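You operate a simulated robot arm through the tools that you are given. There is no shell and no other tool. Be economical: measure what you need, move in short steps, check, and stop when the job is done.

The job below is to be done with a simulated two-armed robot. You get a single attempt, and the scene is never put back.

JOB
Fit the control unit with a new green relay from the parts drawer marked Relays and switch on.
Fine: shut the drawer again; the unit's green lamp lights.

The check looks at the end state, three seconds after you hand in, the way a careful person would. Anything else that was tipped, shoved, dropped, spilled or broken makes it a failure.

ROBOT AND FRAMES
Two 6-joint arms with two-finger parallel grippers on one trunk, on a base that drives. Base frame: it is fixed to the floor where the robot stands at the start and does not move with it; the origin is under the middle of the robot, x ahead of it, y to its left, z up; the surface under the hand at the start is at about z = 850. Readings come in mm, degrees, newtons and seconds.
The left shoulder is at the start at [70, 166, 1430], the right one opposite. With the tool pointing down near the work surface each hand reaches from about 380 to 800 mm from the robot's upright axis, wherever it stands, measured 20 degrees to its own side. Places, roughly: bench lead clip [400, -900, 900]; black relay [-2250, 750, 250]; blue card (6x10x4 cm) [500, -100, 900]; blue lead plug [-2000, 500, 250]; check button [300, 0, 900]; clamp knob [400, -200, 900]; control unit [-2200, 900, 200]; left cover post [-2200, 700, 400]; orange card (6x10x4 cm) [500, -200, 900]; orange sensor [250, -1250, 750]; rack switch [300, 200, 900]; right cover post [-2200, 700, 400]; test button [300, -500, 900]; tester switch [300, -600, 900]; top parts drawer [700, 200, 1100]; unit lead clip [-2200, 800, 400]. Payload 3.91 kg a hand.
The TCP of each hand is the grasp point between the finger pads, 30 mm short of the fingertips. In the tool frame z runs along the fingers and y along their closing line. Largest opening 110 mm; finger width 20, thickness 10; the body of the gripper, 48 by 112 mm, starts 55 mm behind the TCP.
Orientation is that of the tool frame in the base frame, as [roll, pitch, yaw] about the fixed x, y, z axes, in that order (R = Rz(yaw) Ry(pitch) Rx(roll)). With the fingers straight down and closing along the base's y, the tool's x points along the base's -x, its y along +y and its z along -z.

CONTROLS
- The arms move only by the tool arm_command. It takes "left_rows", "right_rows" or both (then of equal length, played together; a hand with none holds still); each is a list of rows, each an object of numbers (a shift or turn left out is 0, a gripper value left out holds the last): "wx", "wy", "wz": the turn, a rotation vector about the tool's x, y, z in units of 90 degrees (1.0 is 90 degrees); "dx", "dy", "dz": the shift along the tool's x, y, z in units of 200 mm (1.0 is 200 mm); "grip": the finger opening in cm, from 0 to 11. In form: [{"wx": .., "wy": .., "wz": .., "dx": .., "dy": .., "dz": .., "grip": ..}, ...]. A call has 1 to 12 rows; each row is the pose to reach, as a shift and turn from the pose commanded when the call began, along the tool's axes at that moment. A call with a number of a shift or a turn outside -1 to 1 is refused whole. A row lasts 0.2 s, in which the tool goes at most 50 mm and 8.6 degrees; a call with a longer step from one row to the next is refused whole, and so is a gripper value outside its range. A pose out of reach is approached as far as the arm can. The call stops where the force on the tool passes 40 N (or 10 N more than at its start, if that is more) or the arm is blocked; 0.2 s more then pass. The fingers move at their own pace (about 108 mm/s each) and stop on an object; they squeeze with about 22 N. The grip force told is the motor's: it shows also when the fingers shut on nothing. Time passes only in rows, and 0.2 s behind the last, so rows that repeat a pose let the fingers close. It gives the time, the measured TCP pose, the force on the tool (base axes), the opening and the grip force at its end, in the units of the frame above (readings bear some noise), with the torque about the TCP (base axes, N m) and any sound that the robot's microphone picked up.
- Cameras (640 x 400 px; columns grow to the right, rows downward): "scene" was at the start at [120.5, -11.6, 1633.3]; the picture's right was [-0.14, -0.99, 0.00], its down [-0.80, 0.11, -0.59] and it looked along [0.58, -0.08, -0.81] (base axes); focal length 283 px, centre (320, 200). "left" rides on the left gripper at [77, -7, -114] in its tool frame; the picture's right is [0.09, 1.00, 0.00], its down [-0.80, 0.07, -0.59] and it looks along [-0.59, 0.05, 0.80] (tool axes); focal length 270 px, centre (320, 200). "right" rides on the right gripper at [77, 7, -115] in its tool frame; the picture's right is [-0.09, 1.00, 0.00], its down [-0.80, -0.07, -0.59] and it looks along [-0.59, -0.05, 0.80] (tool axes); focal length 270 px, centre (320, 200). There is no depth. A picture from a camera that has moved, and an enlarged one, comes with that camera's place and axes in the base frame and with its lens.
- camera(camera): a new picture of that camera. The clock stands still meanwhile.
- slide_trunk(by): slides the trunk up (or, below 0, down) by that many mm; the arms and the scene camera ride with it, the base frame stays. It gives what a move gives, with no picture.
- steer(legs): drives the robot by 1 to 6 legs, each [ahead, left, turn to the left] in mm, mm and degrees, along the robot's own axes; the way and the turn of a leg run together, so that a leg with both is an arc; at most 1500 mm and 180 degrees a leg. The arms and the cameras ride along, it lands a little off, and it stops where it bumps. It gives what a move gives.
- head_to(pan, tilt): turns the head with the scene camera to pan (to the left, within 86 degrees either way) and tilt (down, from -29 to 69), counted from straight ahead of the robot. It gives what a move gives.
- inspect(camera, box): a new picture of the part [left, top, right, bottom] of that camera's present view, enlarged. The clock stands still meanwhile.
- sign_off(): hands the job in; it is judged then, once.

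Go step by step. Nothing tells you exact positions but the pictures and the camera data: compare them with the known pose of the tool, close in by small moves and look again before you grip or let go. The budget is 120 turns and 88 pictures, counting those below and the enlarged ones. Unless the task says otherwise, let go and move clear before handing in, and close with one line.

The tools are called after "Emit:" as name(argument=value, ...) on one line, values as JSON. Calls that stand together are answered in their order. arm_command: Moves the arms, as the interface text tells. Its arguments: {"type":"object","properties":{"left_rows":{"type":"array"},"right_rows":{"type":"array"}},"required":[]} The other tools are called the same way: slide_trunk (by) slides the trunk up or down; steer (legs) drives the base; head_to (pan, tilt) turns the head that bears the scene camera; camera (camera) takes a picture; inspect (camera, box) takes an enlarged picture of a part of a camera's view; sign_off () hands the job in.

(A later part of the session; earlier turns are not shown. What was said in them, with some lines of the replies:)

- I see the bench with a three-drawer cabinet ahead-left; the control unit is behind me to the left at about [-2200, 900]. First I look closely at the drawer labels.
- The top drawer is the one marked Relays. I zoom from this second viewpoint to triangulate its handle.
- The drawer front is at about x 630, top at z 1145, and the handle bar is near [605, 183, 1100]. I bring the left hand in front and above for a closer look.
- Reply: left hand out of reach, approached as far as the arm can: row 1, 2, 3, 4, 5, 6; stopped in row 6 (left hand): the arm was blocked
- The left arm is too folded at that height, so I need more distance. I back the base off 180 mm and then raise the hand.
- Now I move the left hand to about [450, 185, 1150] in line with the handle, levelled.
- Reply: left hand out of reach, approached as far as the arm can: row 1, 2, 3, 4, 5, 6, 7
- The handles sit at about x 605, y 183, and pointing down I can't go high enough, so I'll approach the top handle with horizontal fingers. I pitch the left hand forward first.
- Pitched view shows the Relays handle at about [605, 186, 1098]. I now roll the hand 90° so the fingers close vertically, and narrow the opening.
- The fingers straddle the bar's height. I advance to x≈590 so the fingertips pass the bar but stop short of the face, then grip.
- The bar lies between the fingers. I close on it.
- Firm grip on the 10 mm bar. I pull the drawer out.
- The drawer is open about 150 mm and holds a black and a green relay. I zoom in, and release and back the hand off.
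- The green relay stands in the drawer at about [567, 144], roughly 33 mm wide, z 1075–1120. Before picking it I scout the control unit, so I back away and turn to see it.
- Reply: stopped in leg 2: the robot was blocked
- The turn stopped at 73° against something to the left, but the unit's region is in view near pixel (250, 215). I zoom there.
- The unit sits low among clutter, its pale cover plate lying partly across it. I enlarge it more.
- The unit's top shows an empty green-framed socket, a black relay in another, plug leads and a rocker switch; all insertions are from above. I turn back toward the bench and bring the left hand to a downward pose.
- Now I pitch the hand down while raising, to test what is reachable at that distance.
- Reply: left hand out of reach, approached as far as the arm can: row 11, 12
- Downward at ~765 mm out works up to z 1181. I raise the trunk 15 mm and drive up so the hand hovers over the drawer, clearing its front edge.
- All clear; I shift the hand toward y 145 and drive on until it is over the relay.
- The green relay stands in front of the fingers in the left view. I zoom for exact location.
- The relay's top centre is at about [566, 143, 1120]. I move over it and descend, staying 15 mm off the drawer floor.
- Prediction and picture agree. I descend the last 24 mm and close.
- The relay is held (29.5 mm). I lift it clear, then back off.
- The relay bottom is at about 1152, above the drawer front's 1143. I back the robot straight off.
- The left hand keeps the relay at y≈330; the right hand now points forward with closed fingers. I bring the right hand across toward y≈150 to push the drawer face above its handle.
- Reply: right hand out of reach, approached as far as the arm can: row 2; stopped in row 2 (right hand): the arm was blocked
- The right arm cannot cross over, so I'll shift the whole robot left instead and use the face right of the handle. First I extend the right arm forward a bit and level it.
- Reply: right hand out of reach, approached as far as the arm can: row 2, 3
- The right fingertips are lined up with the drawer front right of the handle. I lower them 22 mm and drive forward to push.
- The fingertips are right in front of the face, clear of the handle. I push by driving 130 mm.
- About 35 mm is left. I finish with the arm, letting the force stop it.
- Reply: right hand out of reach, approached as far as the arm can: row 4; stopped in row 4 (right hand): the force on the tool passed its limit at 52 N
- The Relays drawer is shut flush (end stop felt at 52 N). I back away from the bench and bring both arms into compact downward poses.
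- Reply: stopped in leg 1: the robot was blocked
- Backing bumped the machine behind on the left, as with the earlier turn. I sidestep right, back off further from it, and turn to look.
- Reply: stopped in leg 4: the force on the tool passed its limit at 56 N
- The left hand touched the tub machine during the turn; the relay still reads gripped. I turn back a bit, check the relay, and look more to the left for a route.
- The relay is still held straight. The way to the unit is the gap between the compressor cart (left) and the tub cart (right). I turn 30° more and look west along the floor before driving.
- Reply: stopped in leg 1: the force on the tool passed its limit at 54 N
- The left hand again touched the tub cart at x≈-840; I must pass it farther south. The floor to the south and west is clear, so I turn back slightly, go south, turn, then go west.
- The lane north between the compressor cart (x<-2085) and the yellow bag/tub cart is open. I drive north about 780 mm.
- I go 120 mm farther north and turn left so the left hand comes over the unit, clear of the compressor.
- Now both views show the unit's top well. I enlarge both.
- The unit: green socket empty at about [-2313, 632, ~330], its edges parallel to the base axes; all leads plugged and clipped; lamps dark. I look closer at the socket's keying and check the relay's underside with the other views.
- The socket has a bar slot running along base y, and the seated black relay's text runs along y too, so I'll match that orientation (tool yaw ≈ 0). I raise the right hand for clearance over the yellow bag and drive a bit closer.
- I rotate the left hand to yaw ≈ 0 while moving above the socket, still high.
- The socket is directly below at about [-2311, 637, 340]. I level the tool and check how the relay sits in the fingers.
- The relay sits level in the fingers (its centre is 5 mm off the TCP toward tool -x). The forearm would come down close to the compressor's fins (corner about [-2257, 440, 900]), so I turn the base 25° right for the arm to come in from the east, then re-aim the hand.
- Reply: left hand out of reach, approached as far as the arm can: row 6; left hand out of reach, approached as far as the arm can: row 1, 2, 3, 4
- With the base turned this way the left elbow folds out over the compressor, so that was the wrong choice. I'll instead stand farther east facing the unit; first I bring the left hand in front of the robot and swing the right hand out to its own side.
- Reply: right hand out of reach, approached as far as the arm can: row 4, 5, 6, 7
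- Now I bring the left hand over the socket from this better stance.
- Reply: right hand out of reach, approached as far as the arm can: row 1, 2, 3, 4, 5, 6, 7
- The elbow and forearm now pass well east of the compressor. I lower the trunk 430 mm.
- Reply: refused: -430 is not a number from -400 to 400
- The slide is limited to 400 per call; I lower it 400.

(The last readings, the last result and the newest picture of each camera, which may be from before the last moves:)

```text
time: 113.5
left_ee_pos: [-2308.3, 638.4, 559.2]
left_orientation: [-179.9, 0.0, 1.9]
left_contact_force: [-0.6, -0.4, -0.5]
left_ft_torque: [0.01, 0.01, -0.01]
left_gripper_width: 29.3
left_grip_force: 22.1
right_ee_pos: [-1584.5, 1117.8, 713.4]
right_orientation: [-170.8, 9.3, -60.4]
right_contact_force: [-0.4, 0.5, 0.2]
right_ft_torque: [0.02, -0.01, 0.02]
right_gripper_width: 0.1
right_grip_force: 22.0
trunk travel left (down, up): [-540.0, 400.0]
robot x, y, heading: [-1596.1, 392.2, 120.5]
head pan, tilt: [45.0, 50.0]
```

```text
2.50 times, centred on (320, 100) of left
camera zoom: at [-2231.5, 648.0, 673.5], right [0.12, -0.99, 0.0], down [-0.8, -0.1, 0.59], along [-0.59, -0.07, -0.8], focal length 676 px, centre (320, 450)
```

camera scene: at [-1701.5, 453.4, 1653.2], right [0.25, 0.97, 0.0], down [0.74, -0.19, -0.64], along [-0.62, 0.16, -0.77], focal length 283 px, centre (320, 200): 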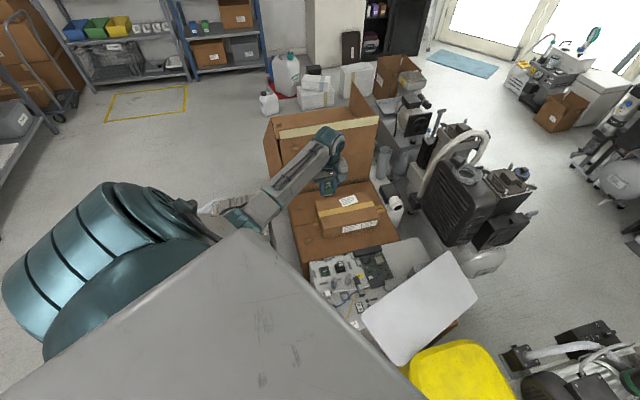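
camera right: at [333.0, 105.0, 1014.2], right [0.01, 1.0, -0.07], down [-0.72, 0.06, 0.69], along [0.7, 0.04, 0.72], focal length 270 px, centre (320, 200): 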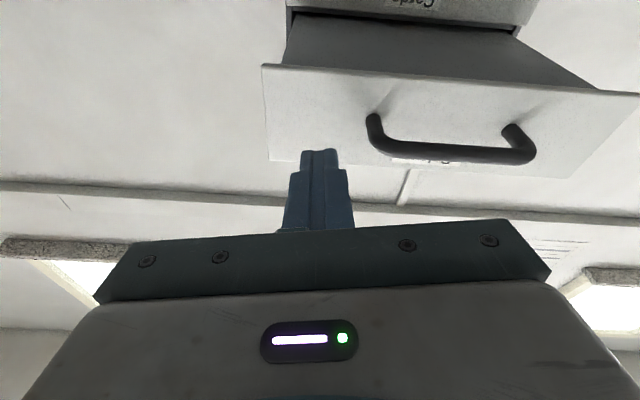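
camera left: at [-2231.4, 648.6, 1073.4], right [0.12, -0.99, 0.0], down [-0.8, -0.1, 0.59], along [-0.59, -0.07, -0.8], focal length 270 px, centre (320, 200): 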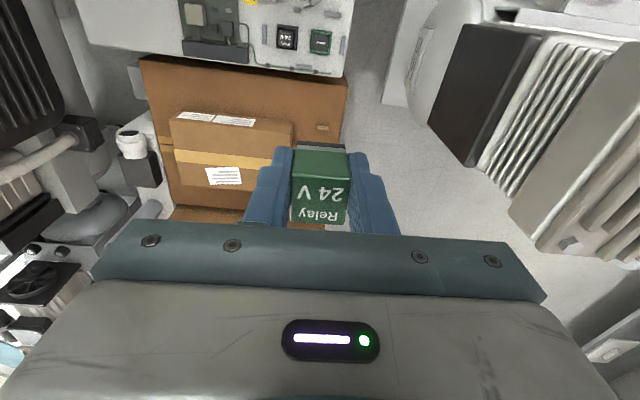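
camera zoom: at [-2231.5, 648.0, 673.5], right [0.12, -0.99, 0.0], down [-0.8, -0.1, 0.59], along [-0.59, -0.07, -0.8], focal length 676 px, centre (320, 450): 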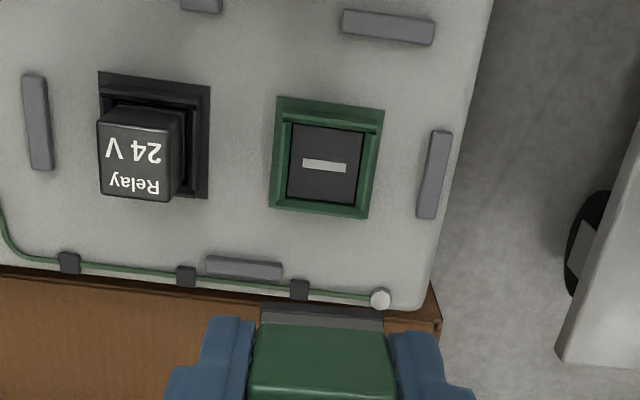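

The seated black relay's text orientation matches mine, and the yaw agrees (≈2°). The socket centre works out near [-2311, 637, ~330]. I descend 90 mm and look again.

Emit:
arm_command(left_rows=[{"dz": 0.15}, {"dz": 0.3}, {"dz": 0.45}, {"dz": 0.45}])

Emit:
inspect(camera="left", box=[200, 60, 440, 220])

```text
time: 114.5
left_ee_pos: [-2307.6, 637.5, 469.8]
left_orientation: [-179.9, 0.0, 1.8]
left_contact_force: [0.3, 0.4, -0.9]
left_ft_torque: [0.01, -0.01, 0.03]
left_gripper_width: 29.3
left_grip_force: 21.9
right_ee_pos: [-1584.2, 1117.8, 713.3]
right_orientation: [-171.0, 9.4, -60.4]
right_contact_force: [0.4, -0.5, 0.5]
right_ft_torque: [0.0, -0.02, 0.01]
right_gripper_width: 0.0
right_grip_force: 22.4
trunk travel left (down, up): [-540.0, 400.0]
robot x, y, heading: [-1598.5, 391.0, 120.5]
head pan, tilt: [45.0, 50.0]
```

```text
2.50 times, centred on (320, 140) of left
camera zoom: at [-2230.7, 647.3, 583.6], right [0.12, -0.99, 0.0], down [-0.8, -0.1, 0.59], along [-0.59, -0.07, -0.8], focal length 676 px, centre (320, 350)
```

zoom: 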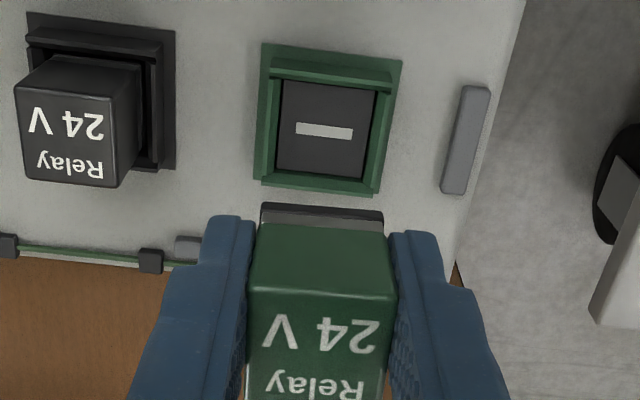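

The socket slot refines to [-2313, 636.5, 337]; the TCP should be at about [-2307, 636]. I descend to just above the rim and check.

Emit:
arm_command(left_rows=[{"dz": 0.12, "dy": 0.006, "dx": 0.002}, {"dz": 0.25, "dy": 0.006, "dx": 0.002}, {"dz": 0.33, "dy": 0.006, "dx": 0.002}, {"dz": 0.33, "dy": 0.006, "dx": 0.002}])

Emit:
inspect(camera="left", box=[220, 80, 420, 220])

Emit:
inspect(camera="scene", box=[250, 180, 440, 330])

```text
time: 115.5
left_ee_pos: [-2308.3, 636.3, 402.2]
left_orientation: [-180.0, 0.0, 2.0]
left_contact_force: [0.1, -0.3, -1.0]
left_ft_torque: [-0.02, -0.01, 0.04]
left_gripper_width: 29.3
left_grip_force: 22.3
right_ee_pos: [-1584.8, 1118.7, 714.1]
right_orientation: [-170.9, 9.2, -60.4]
right_contact_force: [0.1, -0.2, 0.9]
right_ft_torque: [-0.01, 0.0, 0.0]
right_gripper_width: 0.0
right_grip_force: 22.4
trunk travel left (down, up): [-540.0, 400.0]
robot x, y, heading: [-1597.2, 392.5, 120.8]
head pan, tilt: [45.0, 50.0]
```

```text
2.86 times, centred on (320, 150) of left
camera zoom: at [-2231.5, 645.8, 516.9], right [0.12, -0.99, 0.0], down [-0.8, -0.1, 0.6], along [-0.59, -0.07, -0.8], focal length 772 px, centre (320, 343)
```

zoom: 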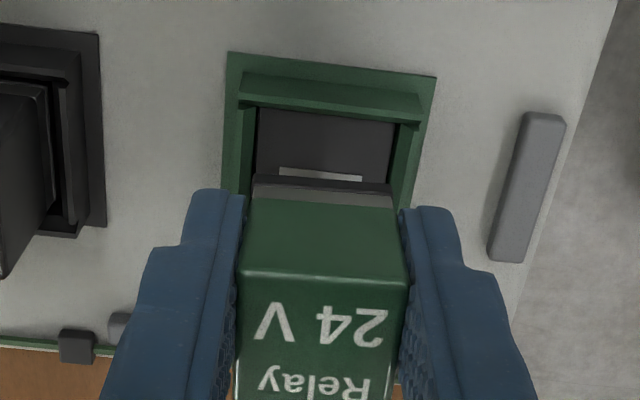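

```text
2.67 times, centred on (345, 255) of scene
camera zoom: at [-1701.9, 452.3, 1253.2], right [0.25, 0.97, 0.0], down [0.74, -0.19, -0.64], along [-0.62, 0.16, -0.77], focal length 756 px, centre (253, 53)
```

zoom: 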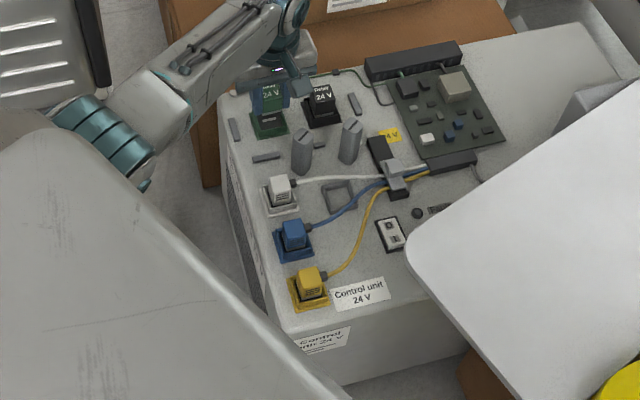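

Alignment checks out within about 1 mm. I lower slowly into the socket, watching the force.

Emit:
arm_command(left_rows=[{"dz": 0.03, "dx": 0.005}, {"dz": 0.06, "dx": 0.005}, {"dz": 0.08, "dx": 0.005}, {"dz": 0.1, "dx": 0.005}, {"dz": 0.115, "dx": 0.005}, {"dz": 0.13, "dx": 0.005}, {"dz": 0.14, "dx": 0.005}, {"dz": 0.15, "dx": 0.005}])

Emit:
inspect(camera="left", box=[220, 80, 420, 220])

```text
time: 117.3
left_ee_pos: [-2306.8, 637.6, 375.4]
left_orientation: [-179.9, 0.2, 1.8]
left_contact_force: [10.4, -2.3, 19.1]
left_ft_torque: [-0.02, -0.59, -0.25]
left_gripper_width: 29.5
left_grip_force: 22.1
right_ee_pos: [-1583.9, 1117.2, 715.2]
right_orientation: [-171.0, 9.3, -60.6]
right_contact_force: [0.6, -1.4, -1.2]
right_ft_torque: [0.0, 0.02, -0.03]
right_gripper_width: 0.0
right_grip_force: 21.9
trunk travel left (down, up): [-540.0, 400.0]
robot x, y, heading: [-1597.5, 389.3, 120.5]
head pan, tilt: [45.0, 50.0]
```

```text
2.86 times, centred on (320, 150) of left
camera zoom: at [-2229.2, 646.5, 490.1], right [0.12, -0.99, 0.0], down [-0.8, -0.1, 0.6], along [-0.59, -0.07, -0.8], focal length 772 px, centre (320, 343)
```

zoom: 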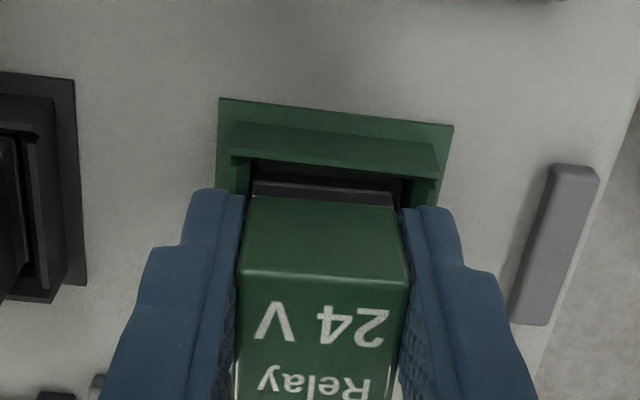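

Contact pushes the tool toward +x by 10 N, so the relay's -x edge is riding on the rim, about 10 mm above seated height. I ease up slightly, shift +x by 2 mm, and press again.

Emit:
arm_command(left_rows=[{"dz": -0.03, "dx": 0.005}, {"dz": -0.03, "dx": 0.012, "dy": 0.003}, {"dz": 0.0, "dx": 0.012, "dy": 0.003}, {"dz": 0.02, "dx": 0.012, "dy": 0.003}, {"dz": 0.035, "dx": 0.012, "dy": 0.003}, {"dz": 0.05, "dx": 0.012, "dy": 0.003}])

Emit:
inspect(camera="left", box=[220, 80, 420, 220])

```text
time: 118.5
left_ee_pos: [-2303.3, 635.0, 376.4]
left_orientation: [-179.9, 0.4, 1.9]
left_contact_force: [15.7, -9.0, 31.5]
left_ft_torque: [-0.69, -0.74, 0.06]
left_gripper_width: 29.5
left_grip_force: 22.1
right_ee_pos: [-1580.8, 1116.4, 715.7]
right_orientation: [-171.0, 9.5, -60.3]
right_contact_force: [0.0, 0.7, -0.1]
right_ft_torque: [0.0, 0.04, -0.01]
right_gripper_width: 0.0
right_grip_force: 22.3
trunk travel left (down, up): [-540.0, 400.0]
robot x, y, heading: [-1595.8, 394.3, 120.6]
head pan, tilt: [45.0, 50.0]
stopped in row 5 (left hand): the force on the tool passed its limit at 44 N (the readings are from after the stop); the commanded pose is now the measured one
```

```text
2.86 times, centred on (320, 150) of left
camera zoom: at [-2227.1, 645.4, 490.0], right [0.12, -0.99, 0.0], down [-0.79, -0.1, 0.6], along [-0.59, -0.07, -0.8], focal length 772 px, centre (320, 343)
```

zoom: 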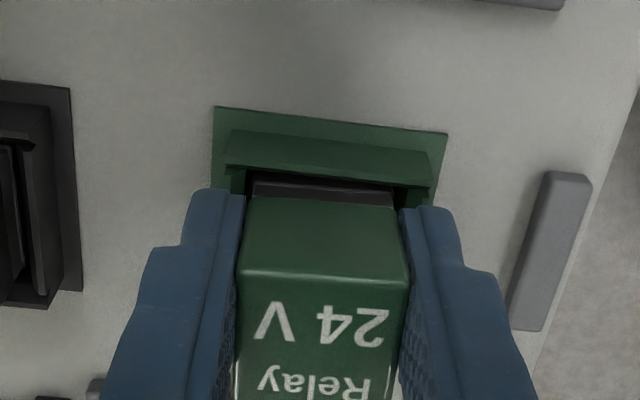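

The stop at the same height (TCP ≈ 375, fingertips ≈ 345) suggests that the fingertips themselves are meeting the raised rim. I re-centre, set the relay lightly in the socket, then release to regrip higher.

Emit:
arm_command(left_rows=[{"dz": -0.02}, {"dz": -0.025, "dx": -0.01, "dy": -0.005}, {"dz": -0.02, "dx": -0.02, "dy": -0.005}, {"dz": -0.01, "dx": -0.02, "dy": -0.005}, {"dz": -0.002, "dx": -0.02, "dy": -0.005}])

Emit:
inspect(camera="scene", box=[310, 190, 380, 245])

```text
time: 119.7
left_ee_pos: [-2305.6, 637.5, 376.3]
left_orientation: [-179.9, 0.0, 1.9]
left_contact_force: [16.6, -9.0, 30.7]
left_ft_torque: [-0.36, -0.71, -0.24]
left_gripper_width: 29.6
left_grip_force: 21.8
right_ee_pos: [-1581.3, 1116.3, 715.5]
right_orientation: [-171.0, 9.5, -60.4]
right_contact_force: [1.6, 1.0, -0.4]
right_ft_torque: [0.0, -0.01, -0.01]
right_gripper_width: 0.1
right_grip_force: 22.1
trunk travel left (down, up): [-540.0, 400.0]
robot x, y, heading: [-1597.9, 391.6, 120.6]
head pan, tilt: [45.0, 50.0]
stopped in row 5 (left hand): the force on the tool passed its limit at 48 N (the readings are from after the stop); the commanded pose is now the measured one
```

```text
7.27 times, centred on (345, 218) of scene
camera zoom: at [-1695.2, 449.3, 1254.1], right [0.25, 0.97, 0.0], down [0.74, -0.19, -0.65], along [-0.63, 0.16, -0.76], focal length 2061 px, centre (138, 73)
```

zoom: 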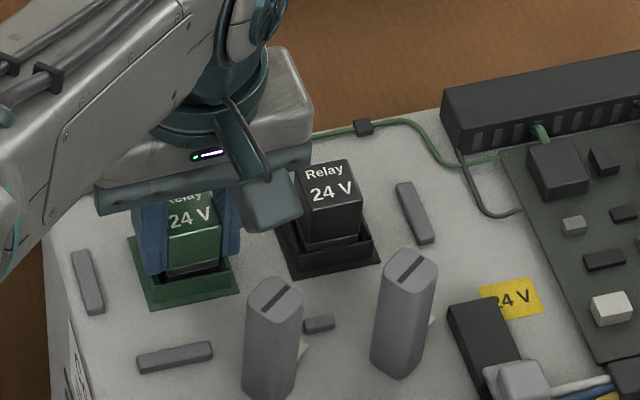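

The fingertips are indeed down at the rim while the relay still stands higher than the black one. I unload, open, rise 16 mm and regrip higher.

Emit:
arm_command(left_rows=[{"dz": -0.012}, {"dz": -0.012, "grip": 4.2}, {"dz": -0.012, "grip": 4.5}, {"dz": -0.04}, {"dz": -0.08}, {"dz": -0.085}, {"dz": -0.085}])

Emit:
inspect(camera="left", box=[220, 80, 420, 220])

Emit:
inspect(camera="scene", box=[310, 190, 380, 245])

```text
time: 121.3
left_ee_pos: [-2308.0, 637.0, 387.2]
left_orientation: [179.9, -0.3, 1.9]
left_contact_force: [-0.1, -0.3, 0.4]
left_ft_torque: [0.0, -0.02, 0.01]
left_gripper_width: 45.3
left_grip_force: 0.1
right_ee_pos: [-1584.3, 1118.3, 714.2]
right_orientation: [-170.9, 9.2, -60.5]
right_contact_force: [0.0, -0.3, 0.1]
right_ft_torque: [-0.03, 0.01, 0.02]
right_gripper_width: 0.0
right_grip_force: 21.7
trunk travel left (down, up): [-540.0, 400.0]
robot x, y, heading: [-1600.6, 394.7, 120.4]
head pan, tilt: [45.0, 50.0]
```

```text
2.86 times, centred on (320, 150) of left
camera zoom: at [-2232.1, 646.3, 501.9], right [0.12, -0.99, 0.0], down [-0.8, -0.1, 0.59], along [-0.59, -0.07, -0.81], focal length 772 px, centre (320, 343)
```

zoom: 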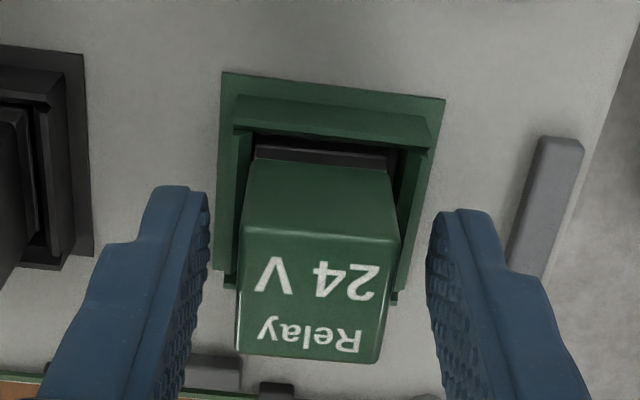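

```text
7.27 times, centred on (345, 218) of scene
camera zoom: at [-1701.2, 451.9, 1253.2], right [0.25, 0.97, 0.0], down [0.74, -0.19, -0.64], along [-0.62, 0.16, -0.77], focal length 2061 px, centre (138, 73)
```

zoom: 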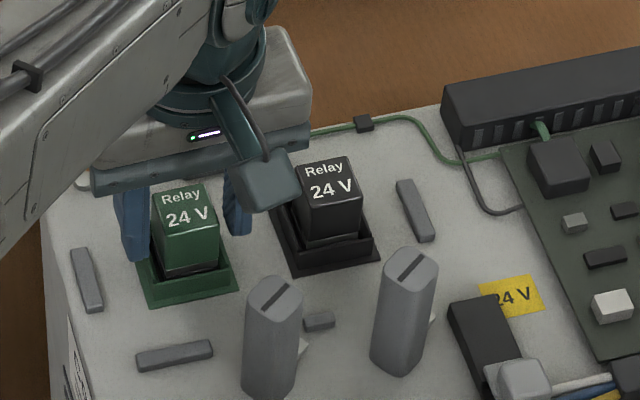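

The relay now stands in the socket, at almost the same height as its black neighbour. I close the fingers and press on its top centre to seat it fully.

Emit:
arm_command(left_rows=[{"dz": -0.1}, {"dz": -0.16, "grip": 2}, {"dz": -0.16, "dx": -0.03, "grip": 0}, {"dz": -0.16, "dx": -0.03, "grip": 0}, {"dz": -0.12, "dx": -0.03}, {"dz": -0.09, "dx": -0.03}, {"dz": -0.075, "dx": -0.03}, {"dz": -0.06, "dx": -0.03}, {"dz": -0.045, "dx": -0.03}, {"dz": -0.03, "dx": -0.03}, {"dz": -0.015, "dx": -0.03}, {"dz": 0.0, "dx": -0.03}])

Emit:
inspect(camera="left", box=[220, 80, 420, 220])

```text
time: 123.3
left_ee_pos: [-2315.7, 637.9, 407.5]
left_orientation: [-179.7, 0.5, 1.9]
left_contact_force: [11.7, -6.8, 30.9]
left_ft_torque: [-0.22, -0.55, -0.15]
left_gripper_width: 0.2
left_grip_force: 21.3
right_ee_pos: [-1581.8, 1116.5, 715.6]
right_orientation: [-171.0, 9.5, -60.4]
right_contact_force: [-0.5, 1.0, 0.4]
right_ft_torque: [-0.02, 0.0, -0.03]
right_gripper_width: 0.1
right_grip_force: 22.0
trunk travel left (down, up): [-540.0, 400.0]
robot x, y, heading: [-1598.2, 389.0, 120.4]
head pan, tilt: [45.0, 50.0]
stopped in row 9 (left hand): the force on the tool passed its limit at 42 N (the readings are from after the stop); the commanded pose is now the measured one
```

```text
2.86 times, centred on (320, 150) of left
camera zoom: at [-2239.1, 648.4, 520.7], right [0.12, -0.99, -0.01], down [-0.79, -0.1, 0.6], along [-0.6, -0.07, -0.8], focal length 772 px, centre (320, 343)
```

zoom: 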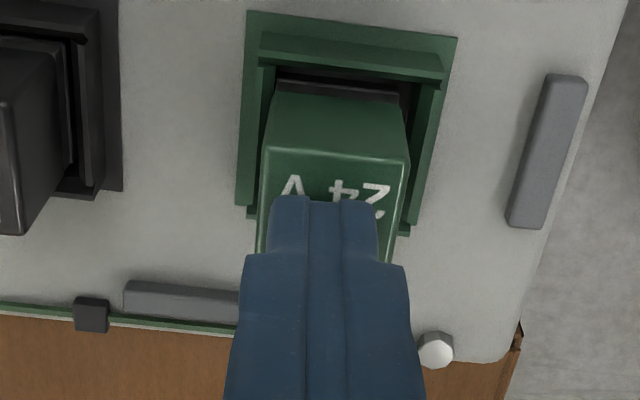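

Pressing at 42 N doesn't move it further. I rise and compare its height with the seated black relay.

Emit:
arm_command(left_rows=[{"dz": -0.1}, {"dz": -0.25}, {"dz": -0.35}, {"dz": -0.35}])

Emit:
inspect(camera="left", box=[190, 40, 390, 170])

Emit:
inspect(camera="scene", box=[310, 195, 380, 250])

```text
time: 124.3
left_ee_pos: [-2316.2, 638.4, 471.4]
left_orientation: [-179.8, 0.0, 1.9]
left_contact_force: [0.8, -0.7, -0.8]
left_ft_torque: [0.03, -0.02, -0.02]
left_gripper_width: 0.1
left_grip_force: 22.5
right_ee_pos: [-1584.9, 1117.9, 713.2]
right_orientation: [-170.8, 9.2, -60.4]
right_contact_force: [0.0, 0.0, 0.8]
right_ft_torque: [-0.01, 0.01, -0.03]
right_gripper_width: 0.2
right_grip_force: 22.3
trunk travel left (down, up): [-540.0, 400.0]
robot x, y, heading: [-1595.6, 387.9, 120.3]
head pan, tilt: [45.0, 50.0]
```

```text
3.08 times, centred on (290, 105) of left
camera zoom: at [-2239.1, 647.8, 585.1], right [0.12, -0.99, 0.0], down [-0.8, -0.1, 0.6], along [-0.59, -0.07, -0.8], focal length 832 px, centre (412, 492)
```

zoom: 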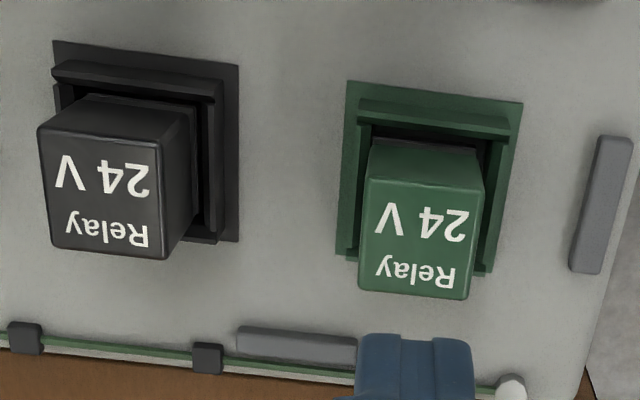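

```text
7.27 times, centred on (345, 222) of scene
camera zoom: at [-1701.2, 452.0, 1253.2], right [0.25, 0.97, 0.0], down [0.74, -0.19, -0.64], along [-0.62, 0.16, -0.77], focal length 2061 px, centre (138, 36)
```

zoom: 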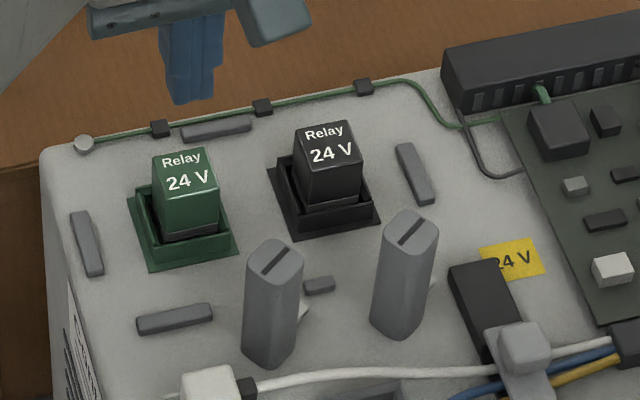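

The green relay's top is level with the black one's, so it is seated. Next is the rocker switch (O/I); I zoom on it.

Emit:
inspect(camera="scene", box=[355, 235, 435, 300])

```text
6.15 times, centred on (395, 268) of scene
camera zoom: at [-1701.2, 452.0, 1253.2], right [0.25, 0.97, 0.0], down [0.74, -0.19, -0.64], along [-0.62, 0.16, -0.77], focal length 1744 px, centre (-142, -215)
```

zoom: 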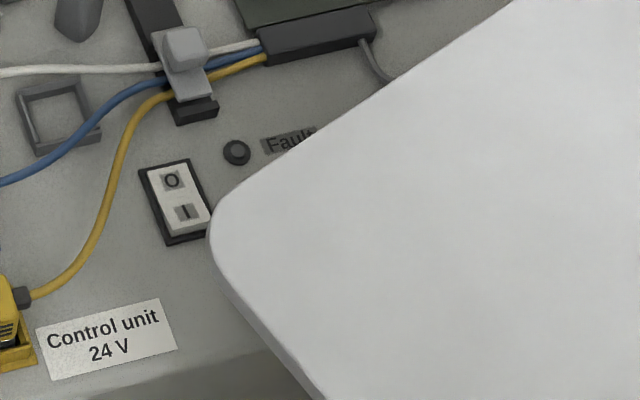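

The "I" end of the rocker is at about [-2087, 744, 340]; the cover plate's corner overhangs near [-2028, 718, 448]. I'll approach with the closed fingers tilted 35° so the wrist and camera stay west of the plate.

Emit:
arm_command(left_rows=[{"dz": -0.1, "wy": 0.08, "dx": 0.05}, {"dz": -0.15, "wy": 0.16, "dx": 0.15, "dy": -0.06}, {"dz": -0.2, "wy": 0.24, "dx": 0.27, "dy": -0.12}, {"dz": -0.2, "wy": 0.32, "dx": 0.39, "dy": -0.18}, {"dz": -0.2, "wy": 0.389, "dx": 0.5, "dy": -0.25}, {"dz": -0.2, "wy": 0.389, "dx": 0.5, "dy": -0.25}])

Emit:
camera(camera="left")

```text
time: 125.7
left_ee_pos: [-2218.9, 693.3, 510.6]
left_orientation: [-179.9, -35.1, 1.8]
left_contact_force: [0.1, -0.2, 0.1]
left_ft_torque: [0.03, 0.01, 0.02]
left_gripper_width: 0.1
left_grip_force: 22.0
right_ee_pos: [-1584.2, 1118.8, 713.9]
right_orientation: [-170.9, 9.3, -60.4]
right_contact_force: [0.3, 0.2, 0.5]
right_ft_torque: [-0.01, -0.04, -0.02]
right_gripper_width: 0.0
right_grip_force: 22.0
trunk travel left (down, up): [-540.0, 400.0]
robot x, y, heading: [-1602.8, 391.6, 120.4]
head pan, tilt: [45.0, 50.0]
```

```text
20 pictures are left
camera left: at [-2221.6, 699.3, 648.2], right [0.11, -0.99, 0.05], down [-0.99, -0.1, 0.03], along [-0.02, -0.05, -1.0], focal length 270 px, centre (320, 200)
```

left: 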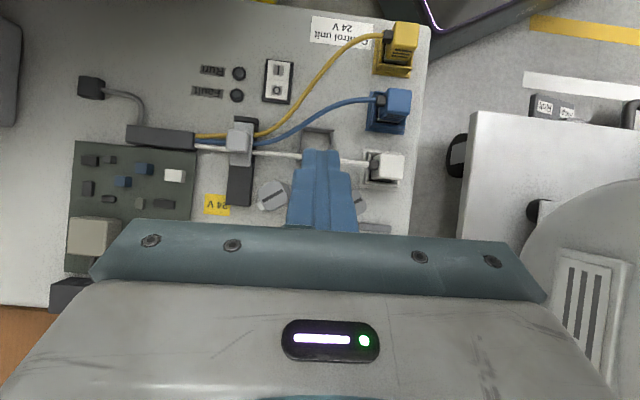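

The camera confirms the I end at about [-2089, 745]. I move over it and down to a small gap.

Emit:
arm_command(left_rows=[{"dx": 0.12, "dy": -0.08, "dz": 0.15}, {"dx": 0.26, "dy": -0.16, "dz": 0.35}, {"dx": 0.4, "dy": -0.24, "dz": 0.525}, {"dx": 0.33, "dy": -0.24, "dz": 0.62}, {"dx": 0.26, "dy": -0.24, "dz": 0.72}, {"dx": 0.198, "dy": -0.24, "dz": 0.811}, {"dx": 0.198, "dy": -0.24, "dz": 0.811}])

Emit:
camera(camera="left")

Emit:
inspect(camera="scene", box=[355, 225, 435, 290])

```text
refused: row 2 steps farther than a row can; nothing moved
```

```text
19 pictures are left
camera left: at [-2221.6, 699.3, 648.2], right [0.11, -0.99, 0.05], down [-0.99, -0.1, 0.03], along [-0.02, -0.05, -1.0], focal length 270 px, centre (320, 200)
```

left: 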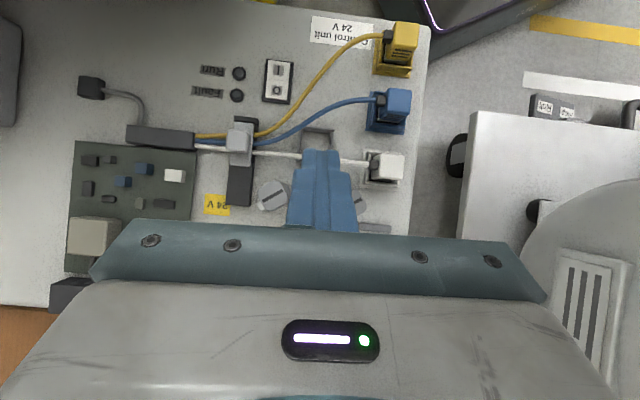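

```text
6.15 times, centred on (395, 258) of scene
camera zoom: at [-1701.4, 451.7, 1253.2], right [0.25, 0.97, 0.0], down [0.74, -0.19, -0.64], along [-0.62, 0.16, -0.77], focal length 1744 px, centre (-142, -154)
```

zoom: 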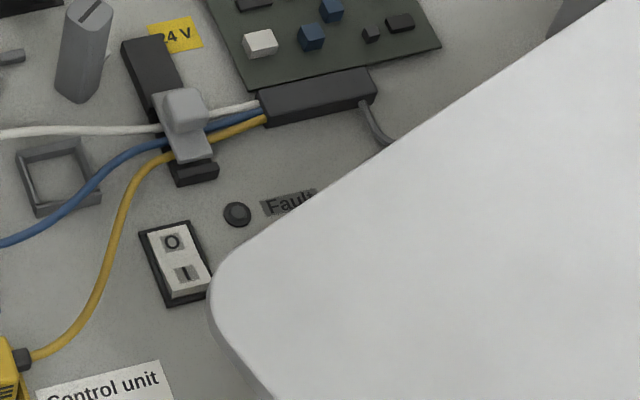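

A step was slightly too long; I repeat it with finer rows.

Emit:
arm_command(left_rows=[{"dx": 0.1, "dy": -0.06, "dz": 0.13}, {"dx": 0.2, "dy": -0.12, "dz": 0.26}, {"dx": 0.3, "dy": -0.18, "dz": 0.39}, {"dx": 0.4, "dy": -0.24, "dz": 0.525}, {"dx": 0.33, "dy": -0.24, "dz": 0.62}, {"dx": 0.26, "dy": -0.24, "dz": 0.72}, {"dx": 0.198, "dy": -0.24, "dz": 0.811}, {"dx": 0.198, "dy": -0.24, "dz": 0.811}])

Emit:
inspect(camera="left", box=[220, 60, 420, 220])

Emit:
inspect(camera="scene", box=[345, 215, 425, 280])

```text
time: 127.5
left_ee_pos: [-2095.2, 747.2, 399.3]
left_orientation: [-179.7, -34.9, 1.8]
left_contact_force: [0.4, -0.9, -1.5]
left_ft_torque: [0.01, 0.0, 0.01]
left_gripper_width: 0.0
left_grip_force: 21.7
right_ee_pos: [-1585.0, 1117.5, 714.5]
right_orientation: [-170.8, 9.4, -60.4]
right_contact_force: [0.1, -0.5, -0.4]
right_ft_torque: [0.01, -0.02, 0.01]
right_gripper_width: 0.0
right_grip_force: 21.5
trunk travel left (down, up): [-540.0, 400.0]
robot x, y, heading: [-1599.0, 391.5, 120.8]
head pan, tilt: [45.0, 50.0]
```

```text
2.50 times, centred on (320, 140) of left
camera zoom: at [-2098.3, 753.2, 537.7], right [0.11, -0.99, 0.05], down [-0.99, -0.1, 0.03], along [-0.02, -0.05, -1.0], focal length 676 px, centre (320, 350)
```

zoom: 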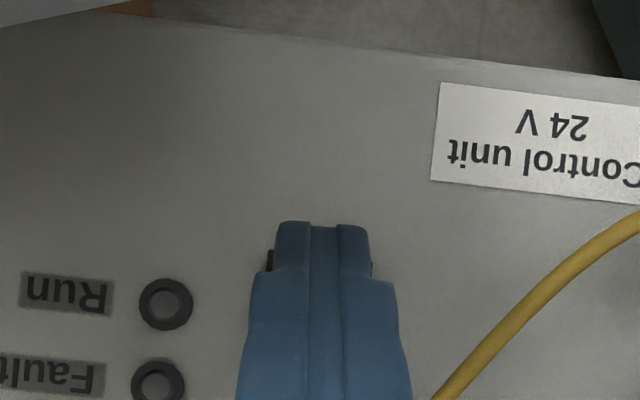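

```text
6.15 times, centred on (385, 248) of scene
camera zoom: at [-1701.1, 451.9, 1253.3], right [0.25, 0.97, 0.0], down [0.74, -0.19, -0.64], along [-0.62, 0.16, -0.77], focal length 1744 px, centre (-80, -92)
```

zoom: 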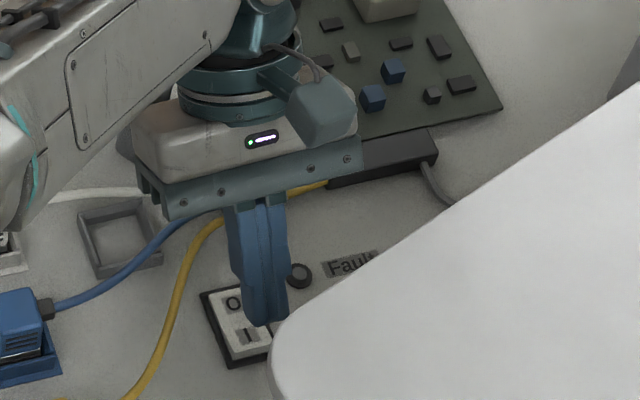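

The closed fingertips sit centred above the rocker's I end. I press straight down in small steps.

Emit:
arm_command(left_rows=[{"dx": -0.029, "dz": 0.041}, {"dx": -0.049, "dz": 0.07}, {"dx": -0.063, "dz": 0.09}, {"dx": -0.075, "dz": 0.106}, {"dx": -0.086, "dz": 0.123}, {"dx": -0.098, "dz": 0.139}, {"dx": -0.106, "dz": 0.151}, {"dx": -0.115, "dz": 0.164}])

Emit:
inspect(camera="left", box=[220, 60, 420, 220])

```text
time: 129.4
left_ee_pos: [-2094.5, 746.5, 368.4]
left_orientation: [-179.4, -35.1, 1.4]
left_contact_force: [7.1, -11.1, 30.1]
left_ft_torque: [-0.3, -0.49, -0.34]
left_gripper_width: 0.0
left_grip_force: 21.7
right_ee_pos: [-1583.7, 1117.2, 714.9]
right_orientation: [-171.1, 9.4, -60.3]
right_contact_force: [-0.1, 0.6, -0.6]
right_ft_torque: [0.01, -0.01, 0.0]
right_gripper_width: 0.2
right_grip_force: 21.7
trunk travel left (down, up): [-540.0, 400.0]
robot x, y, heading: [-1597.1, 393.8, 120.6]
head pan, tilt: [45.0, 50.0]
stopped in row 8 (left hand): the force on the tool passed its limit at 42 N (the readings are from after the stop); the commanded pose is now the measured one
```

```text
2.50 times, centred on (320, 140) of left
camera zoom: at [-2098.4, 752.2, 504.9], right [0.1, -0.99, 0.04], down [-0.99, -0.1, 0.03], along [-0.02, -0.04, -1.0], focal length 676 px, centre (320, 350)
```

zoom: 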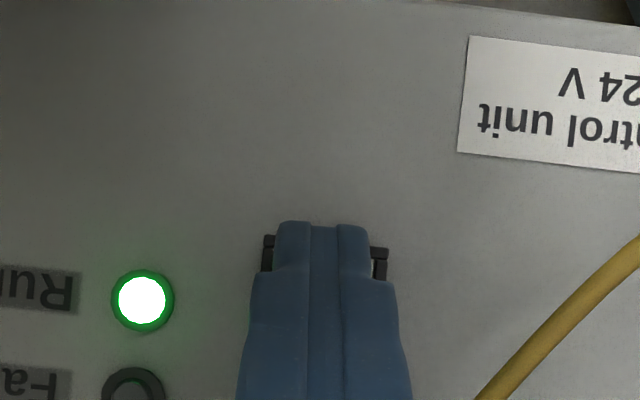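

The green Run lamp is lit. I lift the hand straight up clear of the unit and check that it stays on.

Emit:
arm_command(left_rows=[{"dx": 0.03, "dz": -0.041}, {"dx": 0.115, "dz": -0.164}, {"dx": 0.23, "dz": -0.327}, {"dx": 0.345, "dz": -0.491}, {"dx": 0.345, "dz": -0.491}])

Emit:
slide_trunk(by=120)

Emit:
camera(camera="left")

Emit:
camera(camera="scene")

```text
time: 130.6
left_ee_pos: [-2094.8, 745.3, 481.3]
left_orientation: [-179.7, -35.0, 1.7]
left_contact_force: [-0.5, -0.5, -0.7]
left_ft_torque: [-0.03, 0.02, -0.02]
left_gripper_width: 0.0
left_grip_force: 22.3
right_ee_pos: [-1585.1, 1118.1, 713.2]
right_orientation: [-170.9, 9.2, -60.4]
right_contact_force: [1.2, 0.0, -0.7]
right_ft_torque: [0.0, 0.04, 0.01]
right_gripper_width: 0.1
right_grip_force: 22.0
trunk travel left (down, up): [-540.0, 400.0]
robot x, y, heading: [-1598.2, 392.8, 120.8]
head pan, tilt: [45.0, 50.0]
```

```text
time: 132.1
left_ee_pos: [-2095.0, 745.4, 600.8]
left_orientation: [-179.6, -34.9, 1.7]
left_contact_force: [-0.2, 0.9, 0.1]
left_ft_torque: [0.01, 0.01, -0.01]
left_gripper_width: 0.0
left_grip_force: 21.8
right_ee_pos: [-1584.8, 1117.6, 834.0]
right_orientation: [-170.9, 9.2, -60.5]
right_contact_force: [0.1, 0.6, 0.0]
right_ft_torque: [0.01, -0.04, -0.02]
right_gripper_width: 0.0
right_grip_force: 21.7
trunk travel left (down, up): [-660.0, 280.0]
robot x, y, heading: [-1598.1, 393.9, 120.4]
head pan, tilt: [45.0, 50.0]
```

```text
14 pictures are left
camera left: at [-2098.1, 751.5, 739.3], right [0.11, -0.99, 0.05], down [-0.99, -0.1, 0.03], along [-0.02, -0.05, -1.0], focal length 270 px, centre (320, 200)
```

left: 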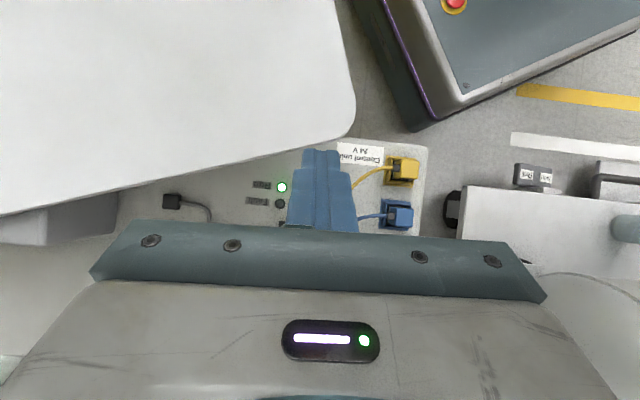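

```text
13 pictures are left
camera scene: at [-1701.4, 452.2, 1373.1], right [0.25, 0.97, 0.0], down [0.74, -0.19, -0.64], along [-0.62, 0.16, -0.77], focal length 283 px, centre (320, 200)
```

scene: 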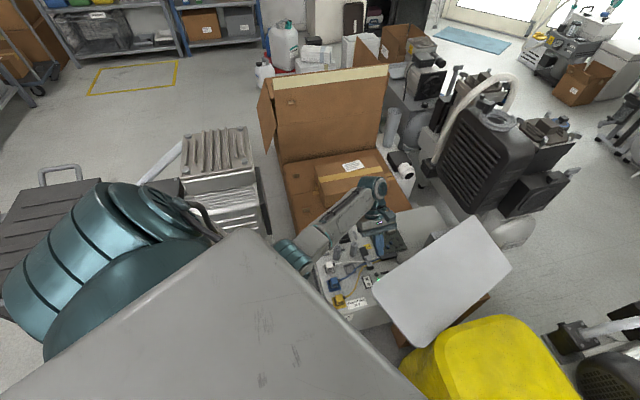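

The Run lamp stays green, the relay is seated, the drawer is shut and the hands are clear, so I hand the job in.

Emit:
sign_off()

```text
The job is handed in.
```

The new green relay from the Relays drawer is in the control unit, the drawer is shut, the unit is switched on and its green Run lamp is lit. While driving over, the robot bumped the tub cart a few times and stopped each time; I saw nothing shifted, but I did not look at the cart afterwards.
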